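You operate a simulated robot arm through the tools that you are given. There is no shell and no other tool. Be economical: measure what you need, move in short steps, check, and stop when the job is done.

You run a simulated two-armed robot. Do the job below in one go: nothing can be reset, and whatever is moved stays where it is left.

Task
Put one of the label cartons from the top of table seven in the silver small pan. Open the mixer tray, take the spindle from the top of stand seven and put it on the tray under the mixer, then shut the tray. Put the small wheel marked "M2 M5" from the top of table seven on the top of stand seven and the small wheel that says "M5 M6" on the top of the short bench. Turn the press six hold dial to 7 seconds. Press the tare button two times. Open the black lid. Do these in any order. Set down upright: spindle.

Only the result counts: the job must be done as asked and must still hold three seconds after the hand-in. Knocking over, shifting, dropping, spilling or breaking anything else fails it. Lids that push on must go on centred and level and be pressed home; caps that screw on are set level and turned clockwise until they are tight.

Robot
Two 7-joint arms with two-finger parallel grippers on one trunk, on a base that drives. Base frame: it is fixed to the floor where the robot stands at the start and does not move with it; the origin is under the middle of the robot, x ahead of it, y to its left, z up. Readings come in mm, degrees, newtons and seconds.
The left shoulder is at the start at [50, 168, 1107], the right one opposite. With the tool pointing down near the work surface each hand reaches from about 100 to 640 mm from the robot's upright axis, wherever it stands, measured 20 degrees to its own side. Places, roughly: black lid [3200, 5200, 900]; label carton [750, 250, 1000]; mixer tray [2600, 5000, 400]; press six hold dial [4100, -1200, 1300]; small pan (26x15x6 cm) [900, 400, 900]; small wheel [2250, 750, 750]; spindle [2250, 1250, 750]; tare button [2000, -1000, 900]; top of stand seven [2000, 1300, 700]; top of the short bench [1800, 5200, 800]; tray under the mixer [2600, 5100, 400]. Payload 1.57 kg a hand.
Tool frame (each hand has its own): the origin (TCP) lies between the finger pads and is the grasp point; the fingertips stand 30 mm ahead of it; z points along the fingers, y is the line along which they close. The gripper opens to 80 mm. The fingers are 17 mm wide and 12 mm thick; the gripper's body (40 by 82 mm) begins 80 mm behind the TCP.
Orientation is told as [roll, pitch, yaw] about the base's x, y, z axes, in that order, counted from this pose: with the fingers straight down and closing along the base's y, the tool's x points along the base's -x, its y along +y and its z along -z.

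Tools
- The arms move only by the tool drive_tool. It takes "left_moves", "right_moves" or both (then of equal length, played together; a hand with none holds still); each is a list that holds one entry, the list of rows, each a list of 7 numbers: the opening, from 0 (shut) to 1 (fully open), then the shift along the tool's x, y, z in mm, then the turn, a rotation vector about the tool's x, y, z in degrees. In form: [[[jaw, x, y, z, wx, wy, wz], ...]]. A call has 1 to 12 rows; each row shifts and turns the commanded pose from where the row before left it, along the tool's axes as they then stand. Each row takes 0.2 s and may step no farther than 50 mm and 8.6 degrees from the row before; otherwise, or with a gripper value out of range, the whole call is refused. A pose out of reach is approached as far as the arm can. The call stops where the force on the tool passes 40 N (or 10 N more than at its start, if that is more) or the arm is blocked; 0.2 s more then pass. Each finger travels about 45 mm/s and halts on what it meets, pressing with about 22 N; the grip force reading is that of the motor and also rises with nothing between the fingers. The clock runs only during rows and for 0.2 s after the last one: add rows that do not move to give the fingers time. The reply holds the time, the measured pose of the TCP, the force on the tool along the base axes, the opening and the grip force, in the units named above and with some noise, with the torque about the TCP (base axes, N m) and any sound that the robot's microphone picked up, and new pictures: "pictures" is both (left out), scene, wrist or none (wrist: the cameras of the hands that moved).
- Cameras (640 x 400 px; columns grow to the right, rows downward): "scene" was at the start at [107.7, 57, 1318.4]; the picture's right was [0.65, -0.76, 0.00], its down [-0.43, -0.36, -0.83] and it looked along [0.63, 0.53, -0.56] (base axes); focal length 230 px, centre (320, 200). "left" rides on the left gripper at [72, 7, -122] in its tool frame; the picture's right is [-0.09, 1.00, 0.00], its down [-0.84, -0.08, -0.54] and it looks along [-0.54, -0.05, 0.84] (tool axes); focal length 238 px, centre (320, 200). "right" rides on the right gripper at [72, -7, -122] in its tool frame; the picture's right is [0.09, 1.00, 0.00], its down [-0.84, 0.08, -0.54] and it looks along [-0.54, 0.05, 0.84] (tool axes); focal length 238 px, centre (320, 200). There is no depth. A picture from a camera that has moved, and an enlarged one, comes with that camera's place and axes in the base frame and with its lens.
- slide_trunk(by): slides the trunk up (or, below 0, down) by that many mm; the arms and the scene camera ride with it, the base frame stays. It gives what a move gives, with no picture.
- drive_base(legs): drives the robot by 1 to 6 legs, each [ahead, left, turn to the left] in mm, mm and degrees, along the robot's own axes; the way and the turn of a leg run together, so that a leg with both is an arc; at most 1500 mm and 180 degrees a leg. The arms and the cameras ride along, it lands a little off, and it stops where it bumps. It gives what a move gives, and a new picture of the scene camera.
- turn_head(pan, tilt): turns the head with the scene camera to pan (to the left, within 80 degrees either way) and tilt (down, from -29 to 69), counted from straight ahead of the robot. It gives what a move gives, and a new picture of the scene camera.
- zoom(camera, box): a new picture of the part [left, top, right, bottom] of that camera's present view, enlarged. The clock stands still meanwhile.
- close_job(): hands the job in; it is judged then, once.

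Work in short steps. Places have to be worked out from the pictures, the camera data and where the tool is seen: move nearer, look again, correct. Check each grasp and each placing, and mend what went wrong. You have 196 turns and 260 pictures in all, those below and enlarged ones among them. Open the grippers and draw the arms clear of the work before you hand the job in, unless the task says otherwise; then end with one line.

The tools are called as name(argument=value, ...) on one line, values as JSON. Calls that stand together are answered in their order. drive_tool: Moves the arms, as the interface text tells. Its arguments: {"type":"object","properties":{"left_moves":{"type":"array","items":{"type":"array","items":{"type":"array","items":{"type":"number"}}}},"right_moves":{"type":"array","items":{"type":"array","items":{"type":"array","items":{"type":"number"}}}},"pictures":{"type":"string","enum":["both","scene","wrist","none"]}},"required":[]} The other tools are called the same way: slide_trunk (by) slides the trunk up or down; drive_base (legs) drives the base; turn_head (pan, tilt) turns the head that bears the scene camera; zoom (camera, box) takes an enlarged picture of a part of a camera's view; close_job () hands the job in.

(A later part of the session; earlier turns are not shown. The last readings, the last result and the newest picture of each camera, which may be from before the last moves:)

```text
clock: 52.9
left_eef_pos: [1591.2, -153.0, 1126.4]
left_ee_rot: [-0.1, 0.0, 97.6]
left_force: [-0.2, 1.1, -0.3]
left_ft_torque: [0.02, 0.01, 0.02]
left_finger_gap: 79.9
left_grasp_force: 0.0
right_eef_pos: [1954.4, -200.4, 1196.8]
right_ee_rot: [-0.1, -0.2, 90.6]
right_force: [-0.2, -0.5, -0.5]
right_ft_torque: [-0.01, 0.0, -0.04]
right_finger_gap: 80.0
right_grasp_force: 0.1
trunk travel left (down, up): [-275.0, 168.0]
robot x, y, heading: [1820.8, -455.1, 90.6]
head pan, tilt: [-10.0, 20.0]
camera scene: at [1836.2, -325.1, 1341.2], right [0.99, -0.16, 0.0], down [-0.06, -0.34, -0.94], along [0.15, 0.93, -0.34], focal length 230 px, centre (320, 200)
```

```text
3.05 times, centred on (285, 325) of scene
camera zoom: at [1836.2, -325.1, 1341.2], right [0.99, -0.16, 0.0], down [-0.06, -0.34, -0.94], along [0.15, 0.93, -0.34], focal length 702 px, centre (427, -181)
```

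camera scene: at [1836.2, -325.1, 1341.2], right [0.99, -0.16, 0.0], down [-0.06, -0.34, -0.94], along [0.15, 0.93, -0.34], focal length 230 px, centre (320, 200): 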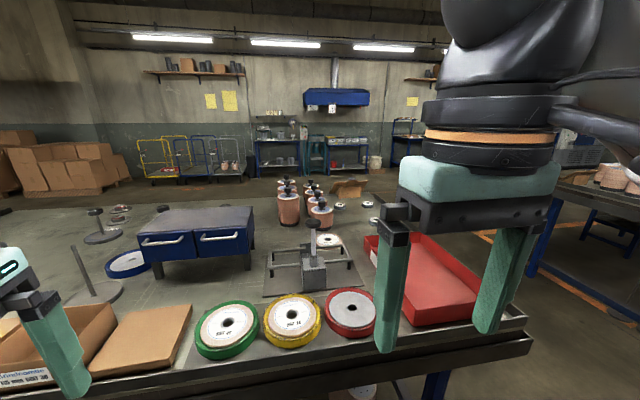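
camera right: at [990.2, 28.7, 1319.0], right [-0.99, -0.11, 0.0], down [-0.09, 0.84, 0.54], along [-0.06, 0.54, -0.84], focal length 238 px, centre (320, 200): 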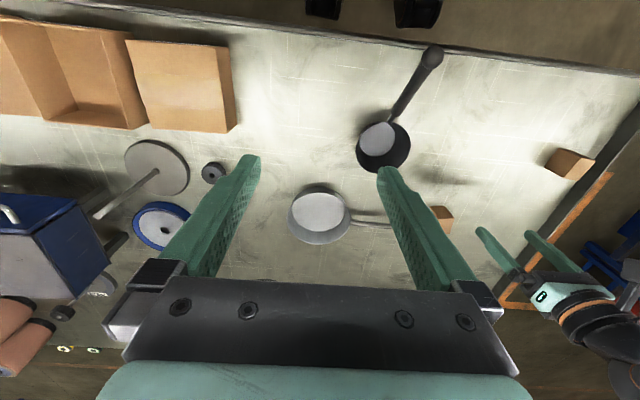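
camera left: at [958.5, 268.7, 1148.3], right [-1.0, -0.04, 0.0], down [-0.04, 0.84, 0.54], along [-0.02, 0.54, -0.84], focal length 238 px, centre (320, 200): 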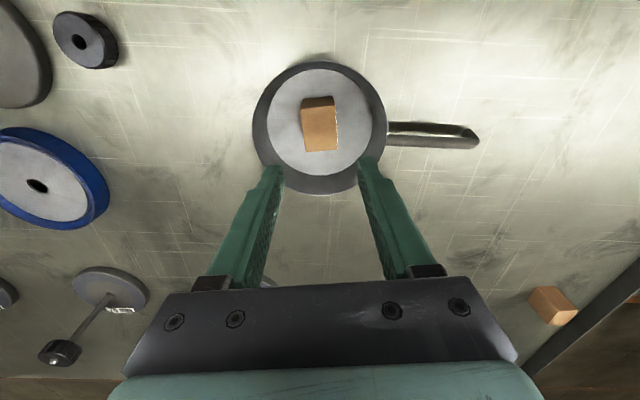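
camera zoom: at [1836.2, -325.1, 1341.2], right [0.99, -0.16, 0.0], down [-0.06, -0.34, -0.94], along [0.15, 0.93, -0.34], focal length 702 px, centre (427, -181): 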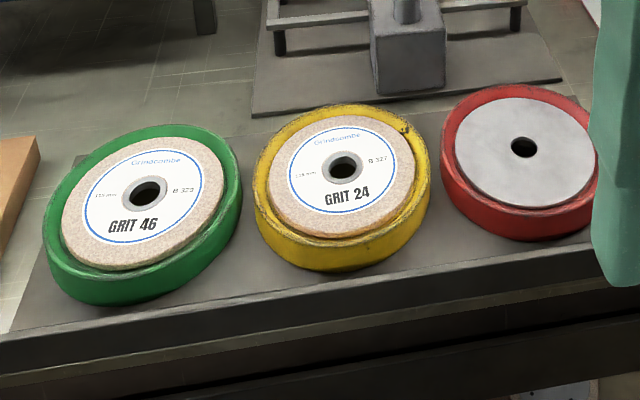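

The three small wheels stand near (2139,845), (2300,846) and (2251,621). I check the room beyond the table's right end.

turn_head(pan=-55, tilt=20)

turn_head(pan=-80, tilt=25)

```text
clock: 54.0
left_eef_pos: [1590.7, -152.8, 1126.7]
left_ee_rot: [-0.1, -0.1, 97.6]
left_force: [0.7, 0.4, 0.0]
left_ft_torque: [0.02, 0.01, -0.04]
left_finger_gap: 80.1
left_grasp_force: 0.1
right_eef_pos: [1953.0, -200.8, 1196.6]
right_ee_rot: [0.0, -0.1, 90.6]
right_force: [0.5, -0.7, 0.1]
right_ft_torque: [-0.03, 0.02, 0.0]
right_finger_gap: 79.5
right_grasp_force: 0.0
trunk travel left (down, up): [-275.0, 168.0]
robot x, y, heading: [1820.3, -455.8, 90.5]
head pan, tilt: [-55.0, 20.0]
camera scene: at [1896.7, -362.7, 1341.2], right [0.58, -0.81, 0.0], down [-0.28, -0.2, -0.94], along [0.76, 0.55, -0.34], focal length 230 px, centre (320, 200)
```

scene: 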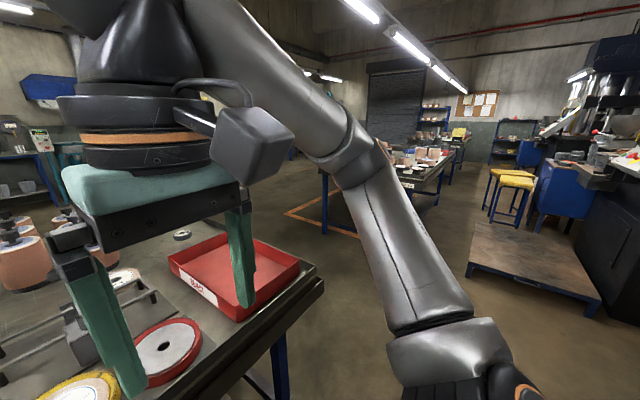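

```text
clock: 54.9
left_eef_pos: [1590.7, -152.3, 1125.8]
left_ee_rot: [-0.1, -0.1, 97.6]
left_force: [-0.1, 0.6, -0.1]
left_ft_torque: [0.03, -0.03, 0.03]
left_finger_gap: 80.0
left_grasp_force: 0.1
right_eef_pos: [1955.0, -200.2, 1196.4]
right_ee_rot: [0.0, -0.1, 90.5]
right_force: [0.4, -0.8, -0.2]
right_ft_torque: [0.0, 0.02, -0.01]
right_finger_gap: 80.0
right_grasp_force: 0.1
trunk travel left (down, up): [-275.0, 168.0]
robot x, y, heading: [1822.4, -457.1, 90.6]
head pan, tilt: [-80.0, 25.0]
camera scene: at [1911.6, -400.0, 1333.2], right [0.18, -0.98, 0.0], down [-0.42, -0.08, -0.91], along [0.89, 0.17, -0.42], focal length 230 px, centre (320, 200)
```

scene: 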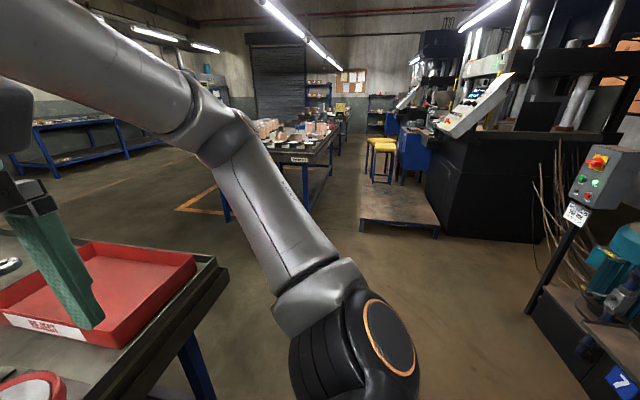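

There is plenty of space. The tare button should be behind me, so I turn the robot around to see it.

drive_base(legs=[[0, 0, -150]])

turn_head(pan=-25, tilt=35)

```text
clock: 61.5
left_eef_pos: [2173.3, -604.6, 1125.9]
left_ee_rot: [-0.1, 0.0, -52.6]
left_force: [0.6, -0.8, -0.1]
left_ft_torque: [0.0, 0.01, 0.01]
left_finger_gap: 80.0
left_grasp_force: 0.0
right_eef_pos: [1833.4, -745.2, 1196.6]
right_ee_rot: [-0.1, -0.2, -59.6]
right_force: [0.7, -0.2, -0.3]
right_ft_torque: [0.01, 0.01, -0.01]
right_finger_gap: 80.1
right_grasp_force: 0.1
trunk travel left (down, up): [-275.0, 168.0]
robot x, y, heading: [1821.6, -456.1, -59.3]
head pan, tilt: [-80.0, 25.0]
camera scene: at [1771.6, -551.3, 1333.1], right [-0.65, 0.76, 0.0], down [0.32, 0.27, -0.91], along [-0.69, -0.59, -0.42], focal length 230 px, centre (320, 200)
```

scene: 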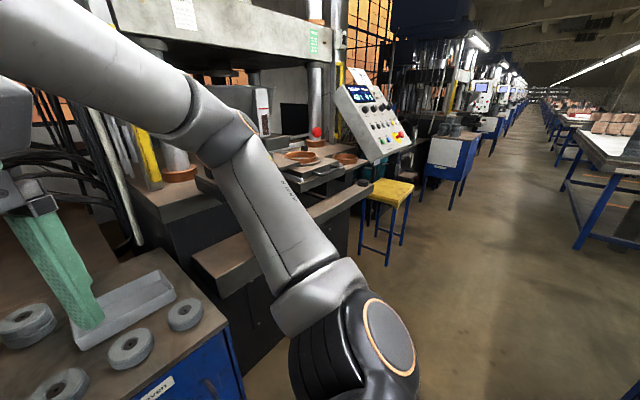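

```text
clock: 62.7
left_eef_pos: [2172.7, -604.1, 1125.3]
left_ee_rot: [-0.1, -0.1, -52.5]
left_force: [0.4, -0.6, -0.1]
left_ft_torque: [0.02, 0.0, 0.01]
left_finger_gap: 80.2
left_grasp_force: 0.0
right_eef_pos: [1834.8, -744.5, 1196.2]
right_ee_rot: [0.0, 0.0, -59.5]
right_force: [0.2, -0.4, -0.7]
right_ft_torque: [0.0, 0.01, 0.03]
right_finger_gap: 80.0
right_grasp_force: 0.0
trunk travel left (down, up): [-275.0, 168.0]
robot x, y, heading: [1823.4, -459.0, -59.8]
head pan, tilt: [-25.0, 35.0]
camera scene: at [1850.1, -579.1, 1317.4], right [-1.0, -0.09, 0.0], down [-0.05, 0.57, -0.82], along [0.08, -0.82, -0.57], focal length 230 px, centre (320, 200)
```

scene: 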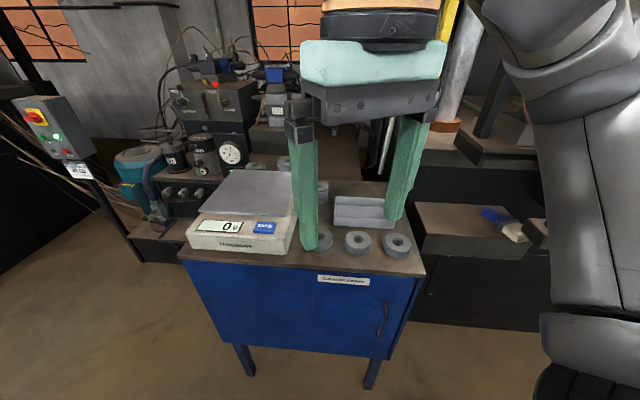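

The scale with a blue TARE button sits on cabinet seven, at about (2044,-1032). I turn to face it squarely.

drive_base(legs=[[0, 0, -30], [70, 0, 0]])

turn_head(pan=15, tilt=50)

zoom(camera="scene", box=[180, 80, 420, 230])

```text
clock: 65.2
left_eef_pos: [2051.8, -831.5, 1125.3]
left_ee_rot: [-0.1, 0.0, -82.5]
left_force: [-0.2, 0.8, -1.1]
left_ft_torque: [0.04, -0.01, -0.01]
left_finger_gap: 79.7
left_grasp_force: 0.0
right_eef_pos: [1688.8, -782.6, 1196.3]
right_ee_rot: [0.1, 0.0, -89.6]
right_force: [0.7, -0.9, -0.2]
right_ft_torque: [0.03, -0.01, 0.02]
right_finger_gap: 79.8
right_grasp_force: 0.0
trunk travel left (down, up): [-275.0, 168.0]
robot x, y, heading: [1820.3, -529.2, -89.4]
head pan, tilt: [-25.0, 35.0]
camera scene: at [1785.9, -647.4, 1317.3], right [-0.91, 0.41, 0.0], down [0.24, 0.52, -0.82], along [-0.34, -0.74, -0.57], focal length 230 px, centre (320, 200)
```

scene: 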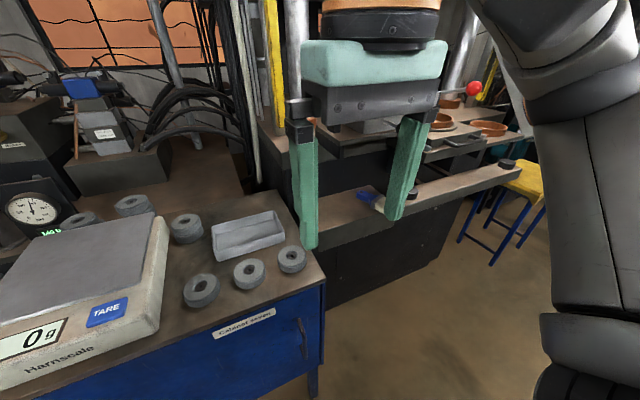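

```text
clock: 66.2
left_eef_pos: [2052.3, -829.9, 1125.8]
left_ee_rot: [-0.1, -0.1, -82.5]
left_force: [0.3, 0.3, 0.5]
left_ft_torque: [-0.02, -0.02, -0.02]
left_finger_gap: 80.3
left_grasp_force: 0.1
right_eef_pos: [1687.9, -781.2, 1197.8]
right_ee_rot: [0.0, -0.2, -89.6]
right_force: [0.2, -0.6, -0.4]
right_ft_torque: [0.02, 0.01, -0.04]
right_finger_gap: 80.0
right_grasp_force: 0.1
trunk travel left (down, up): [-275.0, 168.0]
robot x, y, heading: [1823.5, -530.7, -89.5]
head pan, tilt: [15.0, 50.0]
camera scene: at [1842.9, -640.7, 1295.7], right [-0.96, -0.27, 0.0], down [-0.2, 0.74, -0.64], along [0.17, -0.62, -0.77], focal length 230 px, centre (320, 200)
```

scene: 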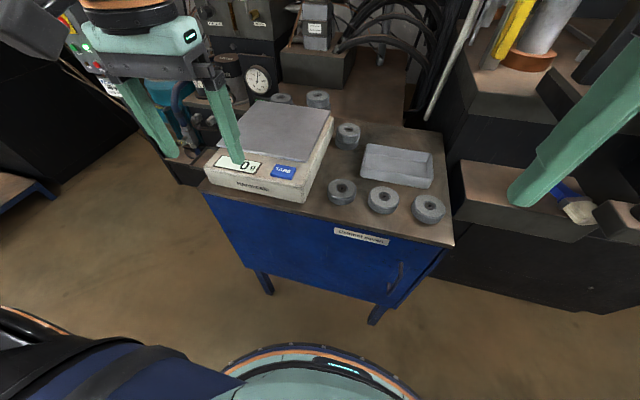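

```text
2.67 times, centred on (300, 155) of scene
camera zoom: at [1842.9, -640.7, 1295.7], right [-0.96, -0.27, 0.0], down [-0.2, 0.74, -0.64], along [0.17, -0.62, -0.77], focal length 614 px, centre (373, 320)
```

zoom: 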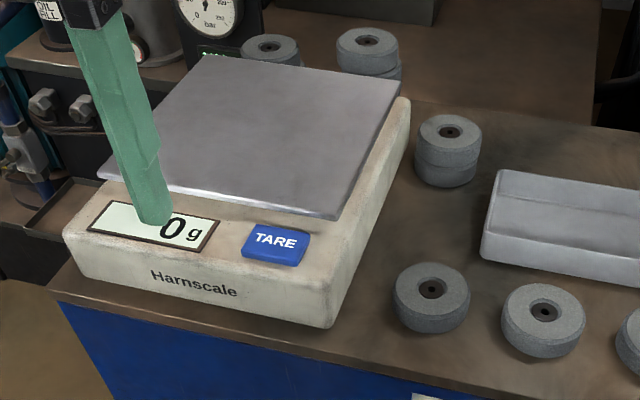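

Triangulating from three views, the button is near (2006,-954,974). I shut the left fingers and bring them above it.

drive_tool(left_moves=[[[0, -29, -15, 21, 0, 0, 0], [0, -29, -15, 21, 0, 0, 0], [0, -29, -15, 21, 0, 0, 0], [0, -29, -15, 21, 0, 0, 0], [0, 0, 0, 0, 0, 0, 7], [0, 0, 0, 0, 0, 0, 0], [0, 0, 0, 0, 0, 0, 0]]])

```text
clock: 67.8
left_eef_pos: [2006.9, -953.7, 1042.5]
left_ee_rot: [0.1, 0.0, -89.5]
left_force: [-0.3, 0.2, 0.6]
left_ft_torque: [0.02, 0.03, -0.02]
left_finger_gap: 0.0
left_grasp_force: 21.4
right_eef_pos: [1688.2, -783.0, 1197.8]
right_ee_rot: [0.0, 0.0, -89.5]
right_force: [0.3, 0.1, 0.3]
right_ft_torque: [0.0, -0.04, 0.01]
right_finger_gap: 80.1
right_grasp_force: 0.0
trunk travel left (down, up): [-275.0, 168.0]
robot x, y, heading: [1822.9, -524.4, -89.7]
head pan, tilt: [15.0, 50.0]
camera scene: at [1843.0, -640.6, 1295.6], right [-0.96, -0.27, 0.0], down [-0.2, 0.74, -0.64], along [0.17, -0.62, -0.77], focal length 230 px, centre (320, 200)
camera left: at [2013.3, -881.5, 1165.1], right [1.0, -0.08, 0.0], down [-0.07, -0.84, 0.54], along [-0.05, -0.54, -0.84], focal length 238 px, centre (320, 200)
```

scene: 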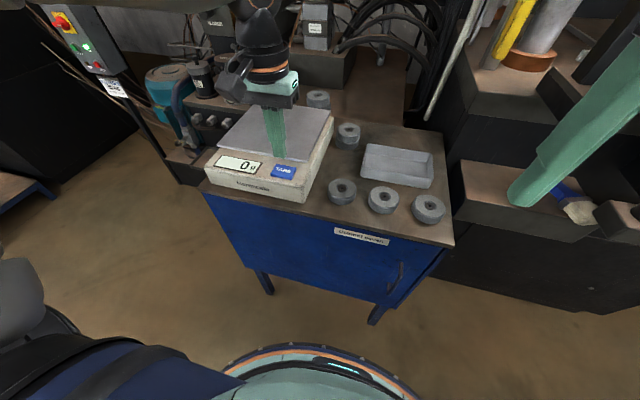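
left: 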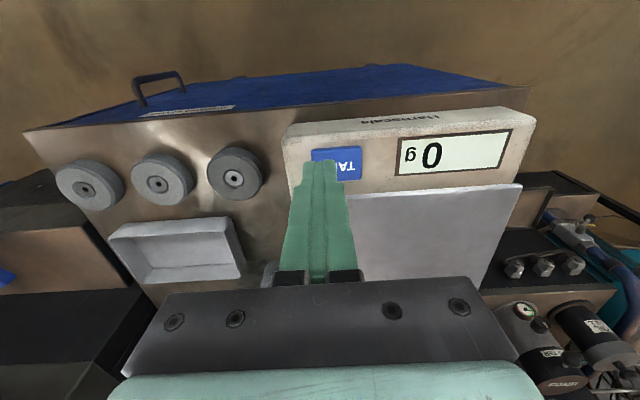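

Combining the wrist view, the button is at about (2022,-984,941). I shift over it and come down closer.

drive_tool(left_moves=[[[0, -30, 15, 0, 0, 0, 0], [0, 0, 0, 40, 0, 0, 0], [0, 0, 0, 0, 0, 0, 0]]])

```text
clock: 68.7
left_eef_pos: [2022.7, -982.5, 1001.2]
left_ee_rot: [0.0, -0.1, -89.5]
left_force: [-0.1, -0.1, 0.6]
left_ft_torque: [0.01, 0.03, 0.01]
left_finger_gap: 0.0
left_grasp_force: 21.2
right_eef_pos: [1689.9, -782.1, 1197.8]
right_ee_rot: [0.0, -0.2, -89.4]
right_force: [-0.3, 0.6, 0.1]
right_ft_torque: [0.04, 0.0, -0.04]
right_finger_gap: 80.0
right_grasp_force: 0.1
trunk travel left (down, up): [-275.0, 168.0]
robot x, y, heading: [1820.2, -526.1, -89.6]
head pan, tilt: [15.0, 50.0]
camera scene: at [1843.0, -640.6, 1295.7], right [-0.96, -0.27, 0.0], down [-0.2, 0.74, -0.64], along [0.17, -0.62, -0.77], focal length 230 px, centre (320, 200)
camera left: at [2027.9, -909.9, 1124.7], right [1.0, -0.08, 0.0], down [-0.07, -0.84, 0.54], along [-0.05, -0.54, -0.84], focal length 238 px, centre (320, 200)
```

scene: 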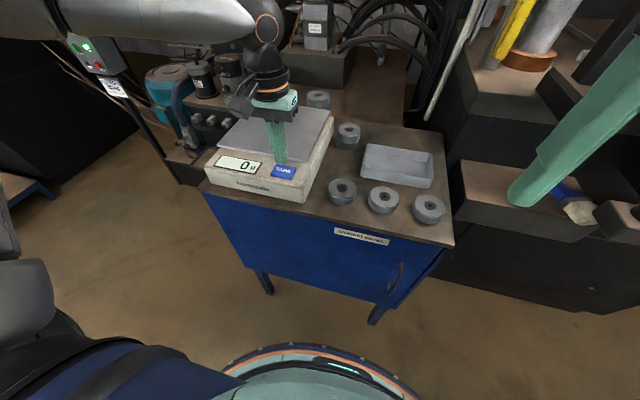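
left: 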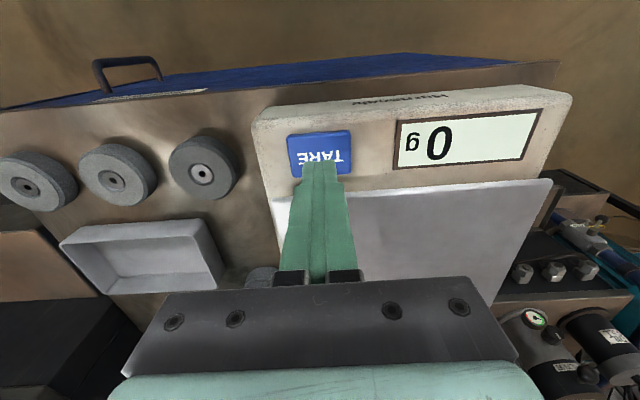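

Aligned. I come down until the button clicks, in small steps.

drive_tool(left_moves=[[[0, -2, -1, 24, 0, 0, 0], [0, 0, 0, 3, 0, 0, 0], [0, 0, 0, 3, 0, 0, 0], [0, 0, 0, 0, 0, 0, 0]]], pictures="none")

```text
clock: 69.7
left_eef_pos: [2021.9, -985.9, 973.0]
left_ee_rot: [-0.1, -0.3, -89.5]
left_force: [1.7, -1.8, 5.1]
left_ft_torque: [0.03, -0.05, 0.02]
left_finger_gap: 0.0
left_grasp_force: 21.3
right_eef_pos: [1687.3, -781.6, 1197.1]
right_ee_rot: [-0.1, 0.0, -89.5]
right_force: [-0.7, 0.5, -1.0]
right_ft_torque: [0.01, -0.01, 0.02]
right_finger_gap: 80.2
right_grasp_force: 0.1
trunk travel left (down, up): [-275.0, 168.0]
robot x, y, heading: [1820.5, -526.6, -89.6]
head pan, tilt: [15.0, 50.0]
heard: click
```

One click was heard: the first press. I lift 12 mm and wait.

drive_tool(left_moves=[[[0, 0, 0, -12, 0, 0, 0], [0, 0, 0, 0, 0, 0, 0]]], pictures="none")

drive_tool(left_moves=[[[0, 0, 0, 9, 0, 0, 0], [0, 0, 0, 3, 0, 0, 0], [0, 0, 0, 0, 0, 0, 0]]], pictures="none")

```text
clock: 70.2
left_eef_pos: [2021.4, -984.5, 983.6]
left_ee_rot: [0.0, 0.0, -89.5]
left_force: [0.1, 0.5, 0.1]
left_ft_torque: [0.01, -0.01, 0.0]
left_finger_gap: 0.0
left_grasp_force: 21.1
right_eef_pos: [1689.4, -782.3, 1196.8]
right_ee_rot: [0.0, -0.1, -89.6]
right_force: [0.9, 0.1, 0.4]
right_ft_torque: [-0.02, -0.03, 0.0]
right_finger_gap: 80.0
right_grasp_force: 0.0
trunk travel left (down, up): [-275.0, 168.0]
robot x, y, heading: [1822.5, -524.8, -89.8]
head pan, tilt: [15.0, 50.0]
```

```text
clock: 71.0
left_eef_pos: [2023.1, -984.8, 973.6]
left_ee_rot: [0.0, -0.1, -89.5]
left_force: [0.7, 1.1, 5.5]
left_ft_torque: [0.1, -0.05, 0.05]
left_finger_gap: 0.0
left_grasp_force: 21.3
right_eef_pos: [1689.2, -781.3, 1197.6]
right_ee_rot: [0.0, -0.1, -89.5]
right_force: [0.5, 0.2, 1.1]
right_ft_torque: [0.04, 0.02, 0.0]
right_finger_gap: 79.7
right_grasp_force: 0.0
trunk travel left (down, up): [-275.0, 168.0]
robot x, y, heading: [1821.4, -524.9, -89.7]
head pan, tilt: [15.0, 50.0]
heard: click
```

The second click was heard, so tare is done. I lift straight up, draw back, and turn toward the press.

drive_tool(left_moves=[[[0, 0, 0, -40, 0, 0, 0], [0, 20, 0, -45, 0, 0, 0], [0, 45, 0, -20, 0, 0, 0], [0, 45, 0, -20, 0, 0, 0], [0, 45, 0, -10, 0, 0, 0], [0, 0, 0, 0, 0, 0, 0]]], pictures="scene")

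drive_base(legs=[[0, 0, 90]])

turn_head(pan=-15, tilt=10)

```text
clock: 72.5
left_eef_pos: [2020.0, -829.4, 1107.4]
left_ee_rot: [0.0, 0.0, -89.4]
left_force: [-0.2, -0.7, -0.7]
left_ft_torque: [0.01, -0.02, -0.01]
left_finger_gap: 0.0
left_grasp_force: 21.2
right_eef_pos: [1687.9, -782.4, 1196.1]
right_ee_rot: [0.0, -0.1, -89.5]
right_force: [-0.1, 0.0, -0.8]
right_ft_torque: [0.01, 0.0, 0.05]
right_finger_gap: 80.1
right_grasp_force: 0.0
trunk travel left (down, up): [-275.0, 168.0]
robot x, y, heading: [1818.9, -525.2, -89.3]
head pan, tilt: [15.0, 50.0]
camera scene: at [1842.9, -640.9, 1295.6], right [-0.96, -0.27, 0.0], down [-0.2, 0.74, -0.64], along [0.17, -0.62, -0.77], focal length 230 px, centre (320, 200)
```

scene: 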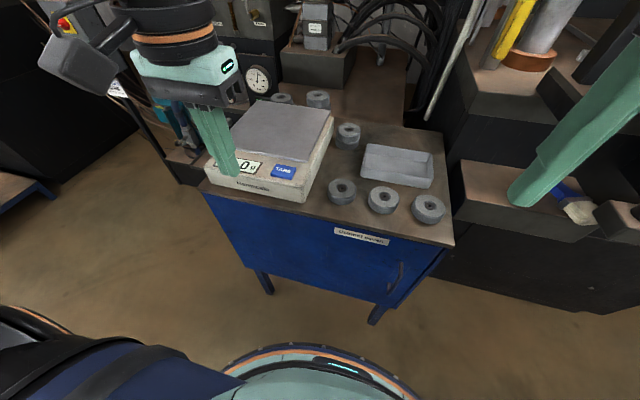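

```text
clock: 76.7
left_eef_pos: [2122.8, -323.8, 1107.8]
left_ee_rot: [-0.2, -0.2, 1.3]
left_force: [0.4, 0.2, -0.4]
left_ft_torque: [0.0, -0.04, 0.0]
left_finger_gap: 0.1
left_grasp_force: 21.7
right_eef_pos: [2079.5, -654.9, 1196.3]
right_ee_rot: [-0.1, -0.1, 1.4]
right_force: [-1.0, -0.4, 0.5]
right_ft_torque: [-0.04, 0.02, 0.0]
right_finger_gap: 80.1
right_grasp_force: 0.0
trunk travel left (down, up): [-275.0, 168.0]
robot x, y, heading: [1825.6, -524.2, 1.2]
head pan, tilt: [15.0, 50.0]
camera scene: at [1935.9, -503.7, 1295.6], right [0.28, -0.96, 0.0], down [-0.73, -0.22, -0.64], along [0.62, 0.18, -0.77], focal length 230 px, centre (320, 200)
```

scene: 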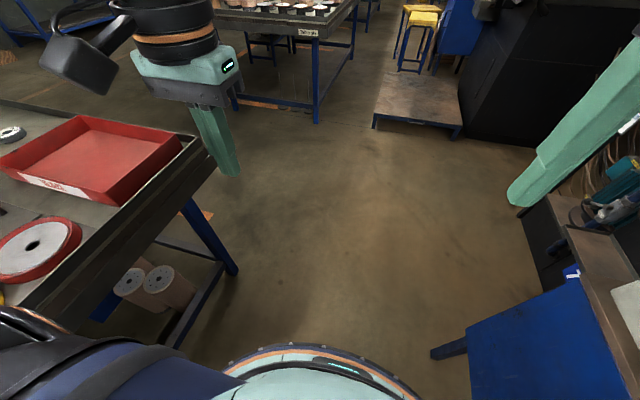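

```text
clock: 77.8
left_eef_pos: [2122.6, -322.8, 1107.1]
left_ee_rot: [0.0, -0.1, 1.4]
left_force: [-0.4, -0.2, 0.2]
left_ft_torque: [0.0, 0.0, -0.02]
left_finger_gap: 0.1
left_grasp_force: 20.7
right_eef_pos: [2080.4, -654.1, 1197.3]
right_ee_rot: [0.0, -0.1, 1.4]
right_force: [0.4, 0.4, -0.1]
right_ft_torque: [0.01, 0.04, 0.01]
right_finger_gap: 79.8
right_grasp_force: 0.0
trunk travel left (down, up): [-275.0, 168.0]
robot x, y, heading: [1822.7, -528.7, 1.5]
head pan, tilt: [-15.0, 10.0]
camera scene: at [1952.4, -547.3, 1357.4], right [-0.23, -0.97, 0.0], down [-0.17, 0.04, -0.98], along [0.96, -0.23, -0.17], focal length 230 px, centre (320, 200)
```

scene: 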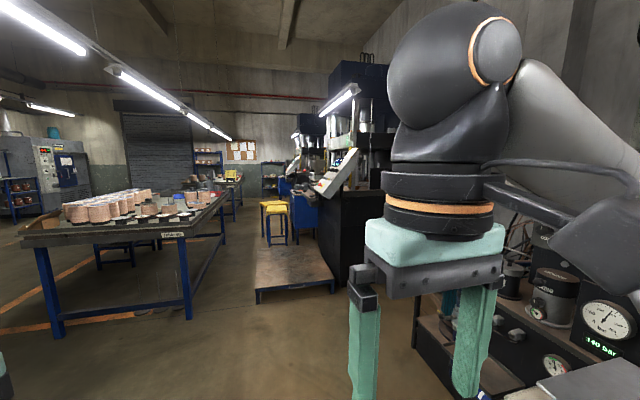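

The press six panel is ahead, behind a wooden pallet. I drive closer to look at its dial and labels.

drive_base(legs=[[1400, -34, 0]])

turn_head(pan=-35, tilt=20)

```text
clock: 84.8
left_eef_pos: [3523.8, -325.9, 1106.7]
left_ee_rot: [-0.1, -0.1, 1.2]
left_force: [-0.2, 0.0, 0.8]
left_ft_torque: [0.01, 0.0, -0.03]
left_finger_gap: 0.0
left_grasp_force: 21.3
right_eef_pos: [3480.0, -658.6, 1196.0]
right_ee_rot: [0.0, -0.1, 1.3]
right_force: [-0.9, 1.2, -0.1]
right_ft_torque: [0.0, -0.01, 0.0]
right_finger_gap: 79.6
right_grasp_force: 0.1
trunk travel left (down, up): [-275.0, 168.0]
robot x, y, heading: [3222.0, -532.8, 1.4]
head pan, tilt: [-15.0, 10.0]
camera scene: at [3352.5, -550.5, 1357.5], right [-0.24, -0.97, 0.0], down [-0.17, 0.04, -0.98], along [0.96, -0.24, -0.17], focal length 230 px, centre (320, 200)
```

scene: 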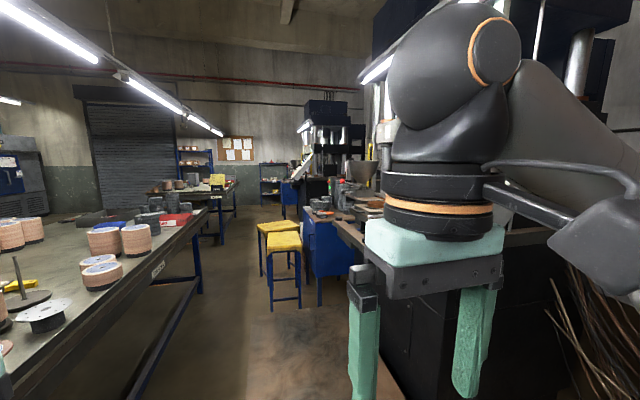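

```text
clock: 85.6
left_eef_pos: [3524.1, -326.5, 1107.5]
left_ee_rot: [0.0, -0.1, 1.1]
left_force: [0.2, 0.2, 0.3]
left_ft_torque: [0.0, 0.0, 0.01]
left_finger_gap: 0.0
left_grasp_force: 21.3
right_eef_pos: [3479.4, -658.5, 1197.1]
right_ee_rot: [0.0, -0.1, 1.2]
right_force: [0.3, -0.6, 0.7]
right_ft_torque: [0.01, -0.01, -0.02]
right_finger_gap: 79.9
right_grasp_force: 0.0
trunk travel left (down, up): [-275.0, 168.0]
robot x, y, heading: [3219.7, -530.5, 1.2]
head pan, tilt: [-35.0, 20.0]
camera scene: at [3339.5, -580.1, 1341.3], right [-0.56, -0.83, 0.0], down [-0.28, 0.19, -0.94], along [0.78, -0.52, -0.34], focal length 230 px, centre (320, 200)
```

scene: 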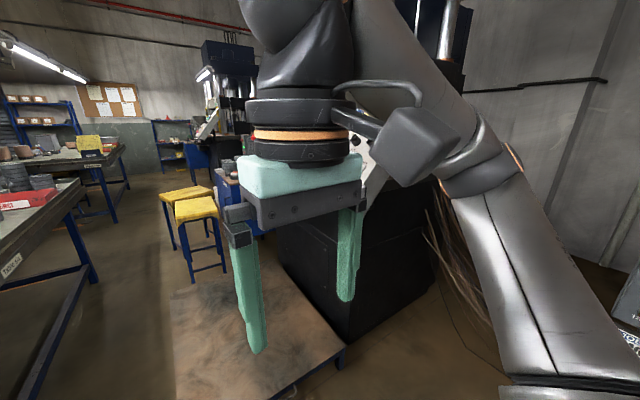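

The panel is hidden behind my right arm. I drive a little closer and turn 45° right so it shows between the arms.

drive_base(legs=[[250, 0, 0], [0, 0, -45]])

turn_head(pan=0, tilt=15)

```text
clock: 89.5
left_eef_pos: [3825.7, -600.3, 1107.7]
left_ee_rot: [0.0, -0.1, -44.5]
left_force: [-0.5, -0.2, -0.7]
left_ft_torque: [0.0, -0.02, 0.03]
left_finger_gap: 0.0
left_grasp_force: 21.4
right_eef_pos: [3557.4, -799.1, 1197.0]
right_ee_rot: [0.1, -0.2, -44.6]
right_force: [0.1, -0.7, -0.7]
right_ft_torque: [-0.02, 0.02, 0.05]
right_finger_gap: 80.1
right_grasp_force: 0.1
trunk travel left (down, up): [-275.0, 168.0]
robot x, y, heading: [3467.8, -522.6, -44.7]
head pan, tilt: [-35.0, 20.0]
camera scene: at [3515.6, -643.7, 1341.2], right [-0.98, -0.18, 0.0], down [-0.06, 0.34, -0.94], along [0.17, -0.92, -0.34], focal length 230 px, centre (320, 200)
```

scene: 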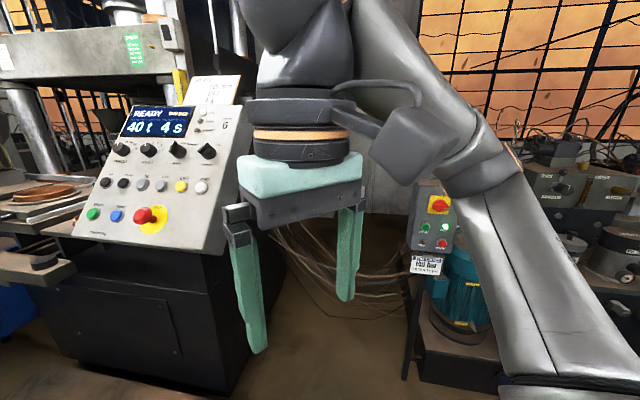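

```text
clock: 90.5
left_eef_pos: [3825.2, -599.4, 1107.7]
left_ee_rot: [-0.1, -0.2, -44.6]
left_force: [0.2, -0.7, 0.3]
left_ft_torque: [0.0, -0.02, -0.01]
left_finger_gap: 0.0
left_grasp_force: 21.3
right_eef_pos: [3555.7, -798.6, 1196.3]
right_ee_rot: [0.0, 0.0, -44.6]
right_force: [-0.7, -0.5, -0.5]
right_ft_torque: [-0.01, 0.03, -0.03]
right_finger_gap: 79.9
right_grasp_force: 0.0
trunk travel left (down, up): [-275.0, 168.0]
robot x, y, heading: [3469.7, -526.9, -44.7]
head pan, tilt: [0.0, 15.0]
camera scene: at [3565.4, -617.7, 1349.4], right [-0.7, -0.71, 0.0], down [-0.18, 0.18, -0.97], along [0.69, -0.68, -0.26], focal length 230 px, centre (320, 200)
```

scene: 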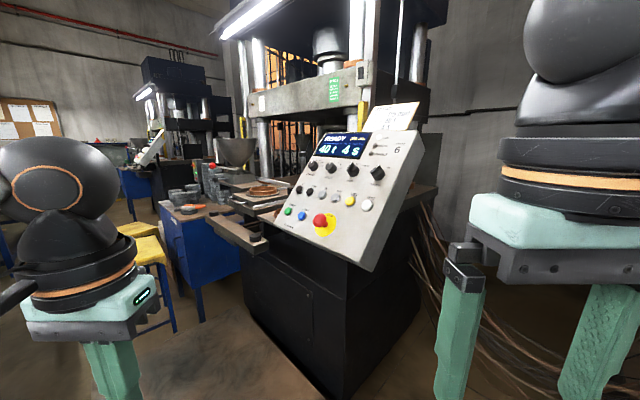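

The panel reads "40 t 4 s". I zoom in to read the dial labels.

zoom(camera="scene", box=[275, 115, 425, 245])

```text
3.08 times, centred on (350, 180) of scene
camera zoom: at [3565.4, -617.7, 1349.4], right [-0.7, -0.71, 0.0], down [-0.18, 0.18, -0.97], along [0.69, -0.68, -0.26], focal length 709 px, centre (228, 262)
```

zoom: 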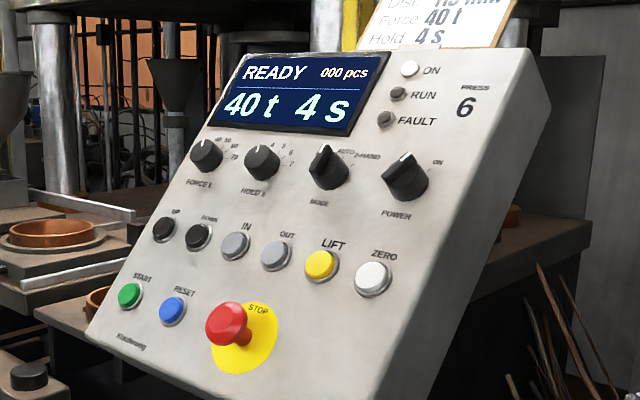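

HOLD is the second dial. Using a longer baseline I place it near (4090,-1190,1255), on a panel facing +y and tilted back about 30°. I face -y with the dial ahead on my left, staying clear of the pallet.

drive_base(legs=[[0, 0, -45], [120, 230, 0]])

turn_head(pan=35, tilt=25)

```text
clock: 95.2
left_eef_pos: [3905.9, -938.5, 1106.9]
left_ee_rot: [-0.1, -0.1, -88.6]
left_force: [-0.3, 0.2, -0.8]
left_ft_torque: [-0.01, 0.01, -0.01]
left_finger_gap: 0.0
left_grasp_force: 21.6
right_eef_pos: [3574.2, -895.6, 1196.4]
right_ee_rot: [0.0, -0.1, -88.6]
right_force: [0.0, -0.4, 0.1]
right_ft_torque: [-0.02, 0.0, 0.01]
right_finger_gap: 80.2
right_grasp_force: 0.1
trunk travel left (down, up): [-275.0, 168.0]
robot x, y, heading: [3704.9, -637.5, -88.4]
head pan, tilt: [0.0, 15.0]
camera scene: at [3706.8, -771.1, 1349.4], right [-1.0, -0.02, 0.0], down [-0.01, 0.26, -0.97], along [0.02, -0.97, -0.26], focal length 230 px, centre (320, 200)
```

scene: 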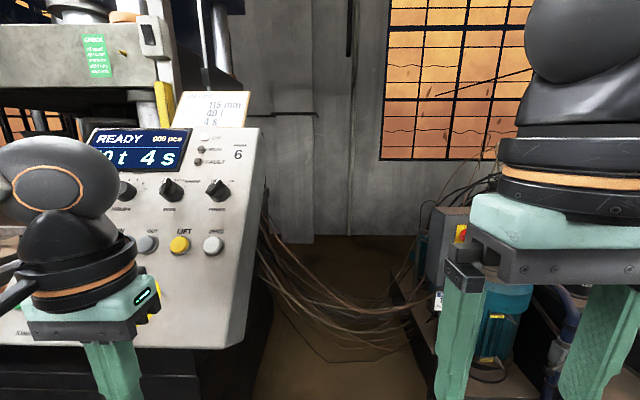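

```text
clock: 96.2
left_eef_pos: [3905.1, -938.4, 1106.7]
left_ee_rot: [0.0, 0.0, -88.7]
left_force: [-0.2, 0.1, 0.1]
left_ft_torque: [-0.01, -0.01, 0.01]
left_finger_gap: 0.2
left_grasp_force: 21.4
right_eef_pos: [3574.1, -896.7, 1197.1]
right_ee_rot: [0.0, -0.1, -88.6]
right_force: [0.2, -0.5, 0.0]
right_ft_torque: [-0.01, 0.01, 0.0]
right_finger_gap: 80.1
right_grasp_force: 0.1
trunk travel left (down, up): [-275.0, 168.0]
robot x, y, heading: [3704.1, -639.0, -88.6]
head pan, tilt: [35.0, 25.0]
camera scene: at [3758.9, -751.9, 1333.2], right [-0.81, -0.59, 0.0], down [-0.25, 0.34, -0.91], along [0.54, -0.73, -0.42], focal length 230 px, centre (320, 200)
```

scene: 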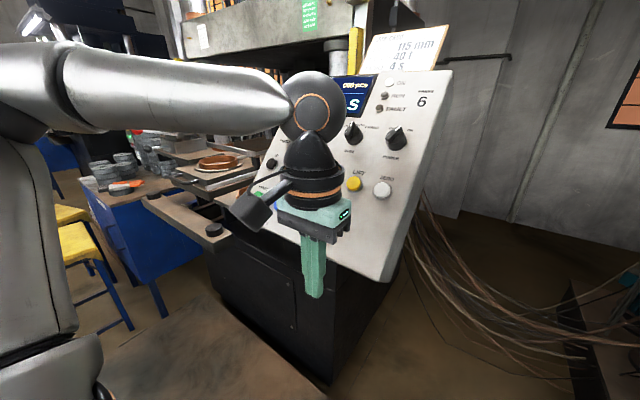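

The dials now triangulate consistently, with HOLD at about (4041,-1139,1264) and 52 mm spacing. I raise the left hand outward and start pitching it toward the panel.

drive_tool(left_moves=[[[0.6, 0, 27, -38, 0, 0, 0], [0.6, 0, 27, -38, 0, 0, 0], [0.6, 0, 27, -38, 0, 0, 0], [0.6, 0, 27, -38, 0, 0, 0], [0.6, 0, 22, -38, 0, -8.5, 0], [0.6, 0, 0, 0, 0, -8.5, 0], [0.6, 0, 0, 0, 0, -8.5, 0], [0.6, 0, 0, 0, 0, -8.5, 0], [0.6, 0, 0, 0, 0, -8.5, 0], [0.6, 0, 0, 0, 0, -8.5, 0], [0.6, 0, 0, 0, 0, -8.5, 0], [0.6, 0, 0, 0, 0, 0, 0]]])

```text
clock: 98.8
left_eef_pos: [4036.4, -934.6, 1297.2]
left_ee_rot: [-0.1, -59.8, -88.6]
left_force: [-0.4, -0.7, -0.5]
left_ft_torque: [0.0, 0.02, -0.02]
left_finger_gap: 48.1
left_grasp_force: 0.1
right_eef_pos: [3574.6, -894.4, 1197.5]
right_ee_rot: [0.0, 0.0, -88.6]
right_force: [0.3, -0.7, -0.6]
right_ft_torque: [0.02, 0.0, 0.0]
right_finger_gap: 79.8
right_grasp_force: 0.0
trunk travel left (down, up): [-275.0, 168.0]
robot x, y, heading: [3704.6, -640.4, -88.9]
head pan, tilt: [35.0, 25.0]
camera scene: at [3758.8, -751.8, 1333.2], right [-0.81, -0.59, 0.0], down [-0.25, 0.34, -0.91], along [0.54, -0.73, -0.42], focal length 230 px, centre (320, 200)
camera left: at [4039.1, -792.6, 1297.8], right [1.0, -0.02, 0.08], down [-0.08, 0.04, 1.0], along [-0.03, -1.0, 0.04], focal length 238 px, centre (320, 200)
```

scene: 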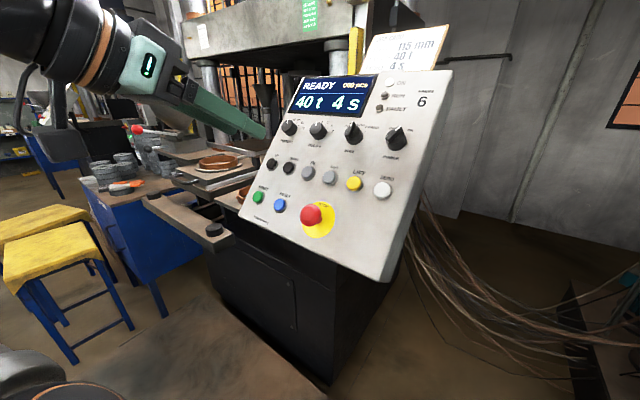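
left: 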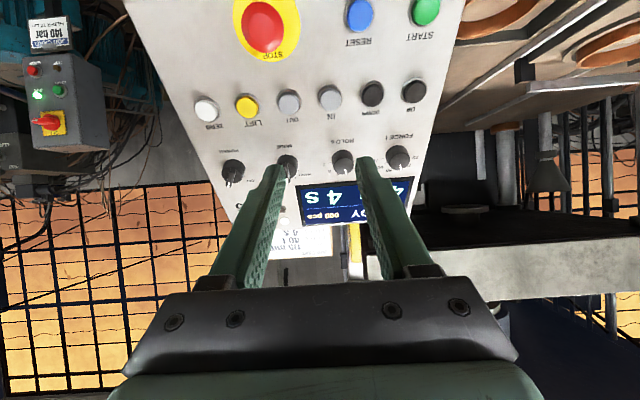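

The wrist view refines HOLD to about (4068,-1166,1258). I shift laterally onto the dial's axis, still about 130 mm off the panel.

drive_tool(left_moves=[[[0.6, -37, 7, 20, 0, 0, 0], [0.6, -37, 7, 20, 0, 0, 0], [0.6, -37, 7, 20, 0, 0, 0], [0.6, -38, 6, 20, 0, 0, 0], [0.6, 0, 0, 0, 0, 0, 0]]], pictures="both")

zoom(camera="left", box=[220, 90, 420, 215])

```text
clock: 100.0
left_eef_pos: [4066.6, -1080.3, 1385.6]
left_ee_rot: [0.0, -59.7, -88.6]
left_force: [-0.6, -0.1, -0.1]
left_ft_torque: [0.04, -0.02, 0.01]
left_finger_gap: 48.0
left_grasp_force: 0.0
right_eef_pos: [3573.8, -895.4, 1195.9]
right_ee_rot: [0.0, -0.1, -88.6]
right_force: [-0.6, 0.5, -1.3]
right_ft_torque: [0.03, 0.03, 0.01]
right_finger_gap: 80.0
right_grasp_force: 0.1
trunk travel left (down, up): [-275.0, 168.0]
robot x, y, heading: [3702.8, -640.7, -88.8]
head pan, tilt: [35.0, 25.0]
camera scene: at [3759.1, -751.5, 1333.2], right [-0.81, -0.59, 0.0], down [-0.25, 0.34, -0.91], along [0.54, -0.73, -0.42], focal length 230 px, centre (320, 200)
camera left: at [4069.5, -937.0, 1386.7], right [1.0, -0.02, 0.08], down [-0.08, 0.04, 1.0], along [-0.03, -1.0, 0.04], focal length 238 px, centre (320, 200)
```

scene: 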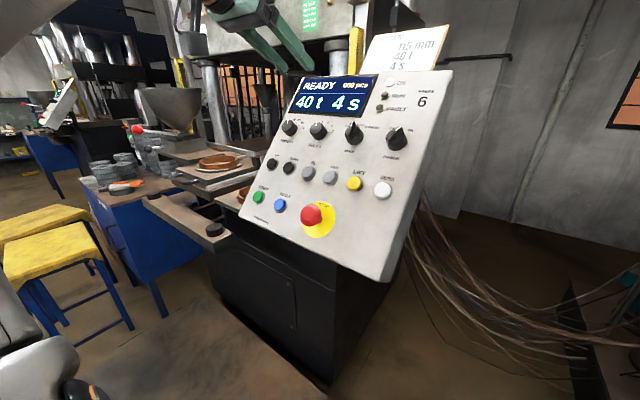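
left: 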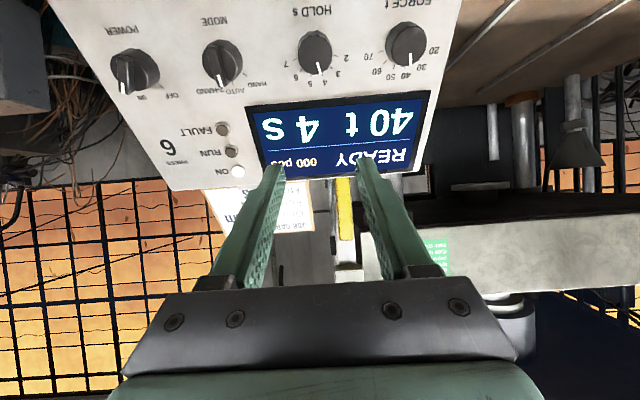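

```text
3.20 times, centred on (320, 152) of left
camera zoom: at [4069.5, -937.0, 1386.7], right [1.0, -0.02, 0.08], down [-0.08, 0.04, 1.0], along [-0.03, -1.0, 0.04], focal length 763 px, centre (320, 352)
```

zoom: 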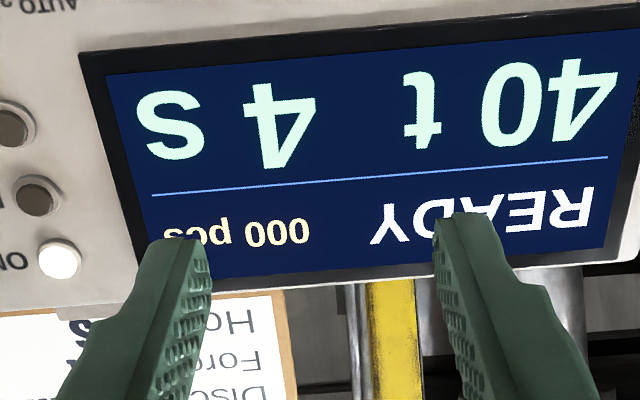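

The tool's x axis points back and down here, so that shift went upward. I correct by +68 mm along tool x to lie on the dial's axis and look at the dial scale.

drive_tool(left_moves=[[[0.6, 34, 0, 0, 0, 0, 0], [0.6, 34, 0, 0, 0, 0, 0], [0.6, 0, 0, 0, 0, 0, 0]]], pictures="wrist")

zoom(camera="left", box=[240, 80, 400, 180])

```text
clock: 100.8
left_eef_pos: [4066.5, -1045.3, 1326.3]
left_ee_rot: [-0.1, -59.5, -88.6]
left_force: [0.0, 0.2, -0.6]
left_ft_torque: [-0.03, 0.0, 0.03]
left_finger_gap: 47.8
left_grasp_force: 0.1
right_eef_pos: [3573.0, -895.0, 1196.5]
right_ee_rot: [0.0, -0.1, -88.6]
right_force: [-0.2, 0.3, 0.8]
right_ft_torque: [-0.02, -0.02, 0.0]
right_finger_gap: 80.2
right_grasp_force: 0.0
trunk travel left (down, up): [-275.0, 168.0]
robot x, y, heading: [3706.5, -637.9, -88.7]
head pan, tilt: [35.0, 25.0]
camera left: at [4069.2, -903.2, 1326.7], right [1.0, -0.02, 0.08], down [-0.08, 0.04, 1.0], along [-0.03, -1.0, 0.04], focal length 238 px, centre (320, 200)
```

left: 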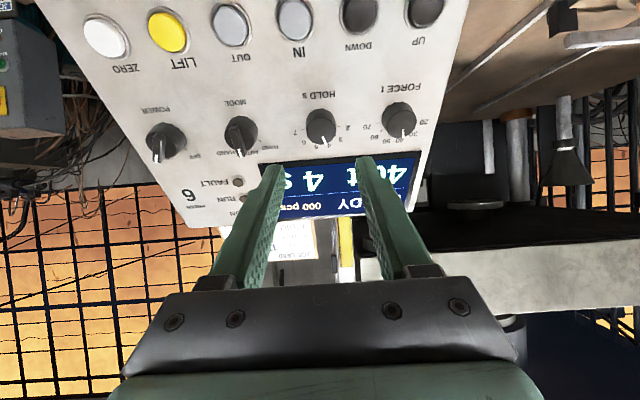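

```text
4.00 times, centred on (320, 130) of left
camera zoom: at [4069.2, -903.2, 1326.7], right [1.0, -0.02, 0.08], down [-0.08, 0.04, 1.0], along [-0.03, -1.0, 0.04], focal length 953 px, centre (320, 480)
```

zoom: 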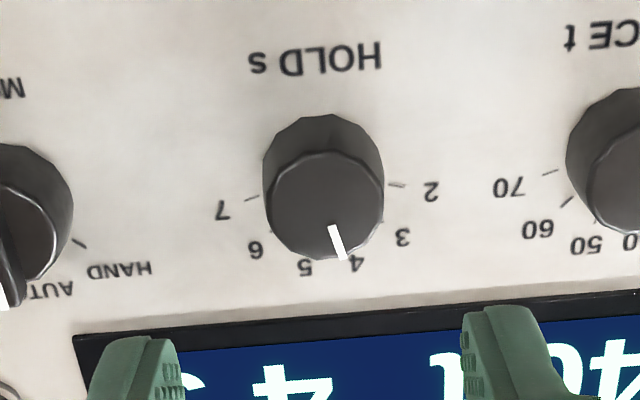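

The scale spans about 180° for 2–7, so one step is about 36° and 4→7 is about 108° clockwise. I pre-rotate the hand −54° so the turn is centred, and approach.

drive_tool(left_moves=[[[0.6, 0, 0, 0, 0, 0, -8.5], [0.6, 0, 0, 0, 0, 0, -8.5], [0.6, 0, 0, 0, 0, 0, -8.5], [0.6, 0, 0, 0, 0, 0, -8.5], [0.6, 0, 0, 0, 0, 0, -8.5], [0.6, 0, 0, 0, 0, 0, -8.5], [0.6, 0, 0, 0, 0, 0, -3], [0.6, 0, 0, 30, 0, 0, 0], [0.6, 0, 0, 30, 0, 0, 0], [0.6, 0, 0, 0, 0, 0, 0]]], pictures="both")

```text
clock: 103.0
left_eef_pos: [4065.7, -1095.1, 1294.4]
left_ee_rot: [-54.1, -30.4, -18.8]
left_force: [-0.5, -0.7, 0.1]
left_ft_torque: [0.01, 0.04, 0.0]
left_finger_gap: 48.0
left_grasp_force: 0.1
right_eef_pos: [3573.2, -894.6, 1196.4]
right_ee_rot: [0.0, 0.0, -88.6]
right_force: [0.1, -0.4, -0.4]
right_ft_torque: [0.02, 0.01, 0.01]
right_finger_gap: 80.1
right_grasp_force: 0.1
trunk travel left (down, up): [-275.0, 168.0]
robot x, y, heading: [3700.6, -636.2, -88.8]
head pan, tilt: [35.0, 25.0]
camera scene: at [3759.0, -751.7, 1333.2], right [-0.81, -0.59, 0.0], down [-0.25, 0.34, -0.91], along [0.54, -0.73, -0.42], focal length 230 px, centre (320, 200)
camera left: at [4007.7, -966.7, 1316.4], right [0.65, 0.4, -0.65], down [0.63, 0.2, 0.75], along [0.43, -0.9, -0.12], focal length 238 px, centre (320, 200)
```

scene: 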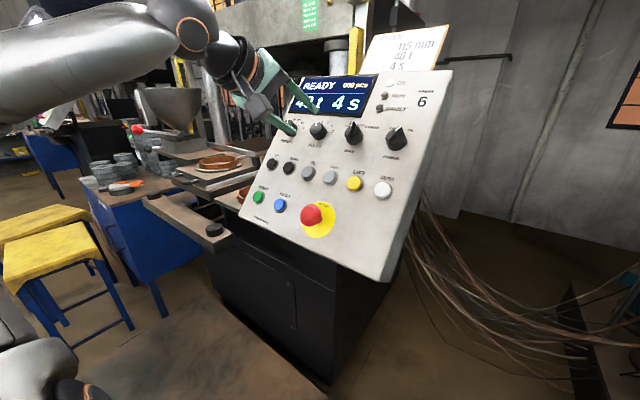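
left: 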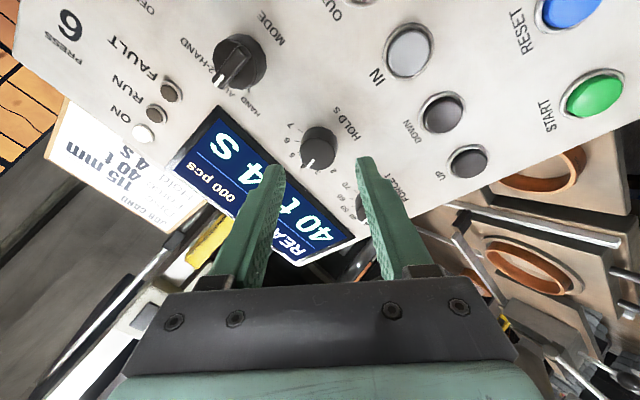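

The knob remains on the tool axis, about 68 mm ahead of the TCP. I advance 40 mm and check.

drive_tool(left_moves=[[[0.6, 0, 0, 20, 0, 0, 0], [0.6, 0, 0, 20, 0, 0, 0], [0.6, 0, 0, 0, 0, 0, 0]]], pictures="wrist")

zoom(camera="left", box=[220, 90, 420, 215])

```text
clock: 103.8
left_eef_pos: [4065.5, -1131.3, 1276.9]
left_ee_rot: [-54.1, -30.5, -18.8]
left_force: [0.7, -0.4, -0.2]
left_ft_torque: [0.04, 0.0, 0.03]
left_finger_gap: 47.9
left_grasp_force: 0.1
right_eef_pos: [3574.4, -895.5, 1196.9]
right_ee_rot: [0.0, -0.1, -88.7]
right_force: [-0.4, 0.7, -1.0]
right_ft_torque: [0.0, 0.0, -0.02]
right_finger_gap: 80.0
right_grasp_force: 0.2
trunk travel left (down, up): [-275.0, 168.0]
robot x, y, heading: [3703.2, -637.8, -88.7]
head pan, tilt: [35.0, 25.0]
camera left: at [4008.6, -1002.3, 1298.2], right [0.65, 0.4, -0.65], down [0.63, 0.2, 0.75], along [0.43, -0.9, -0.12], focal length 238 px, centre (320, 200)
```

left: 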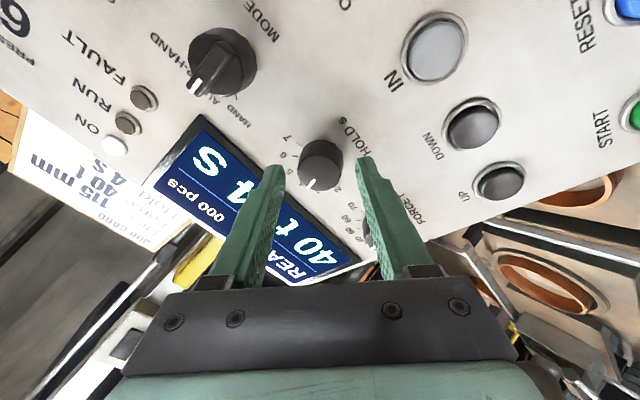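

```text
3.20 times, centred on (320, 152) of left
camera zoom: at [4008.6, -1002.3, 1298.2], right [0.65, 0.4, -0.65], down [0.63, 0.2, 0.75], along [0.43, -0.9, -0.12], focal length 763 px, centre (320, 352)
```

zoom: 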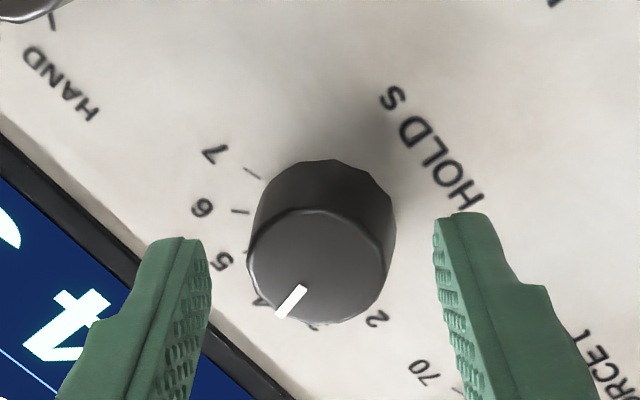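

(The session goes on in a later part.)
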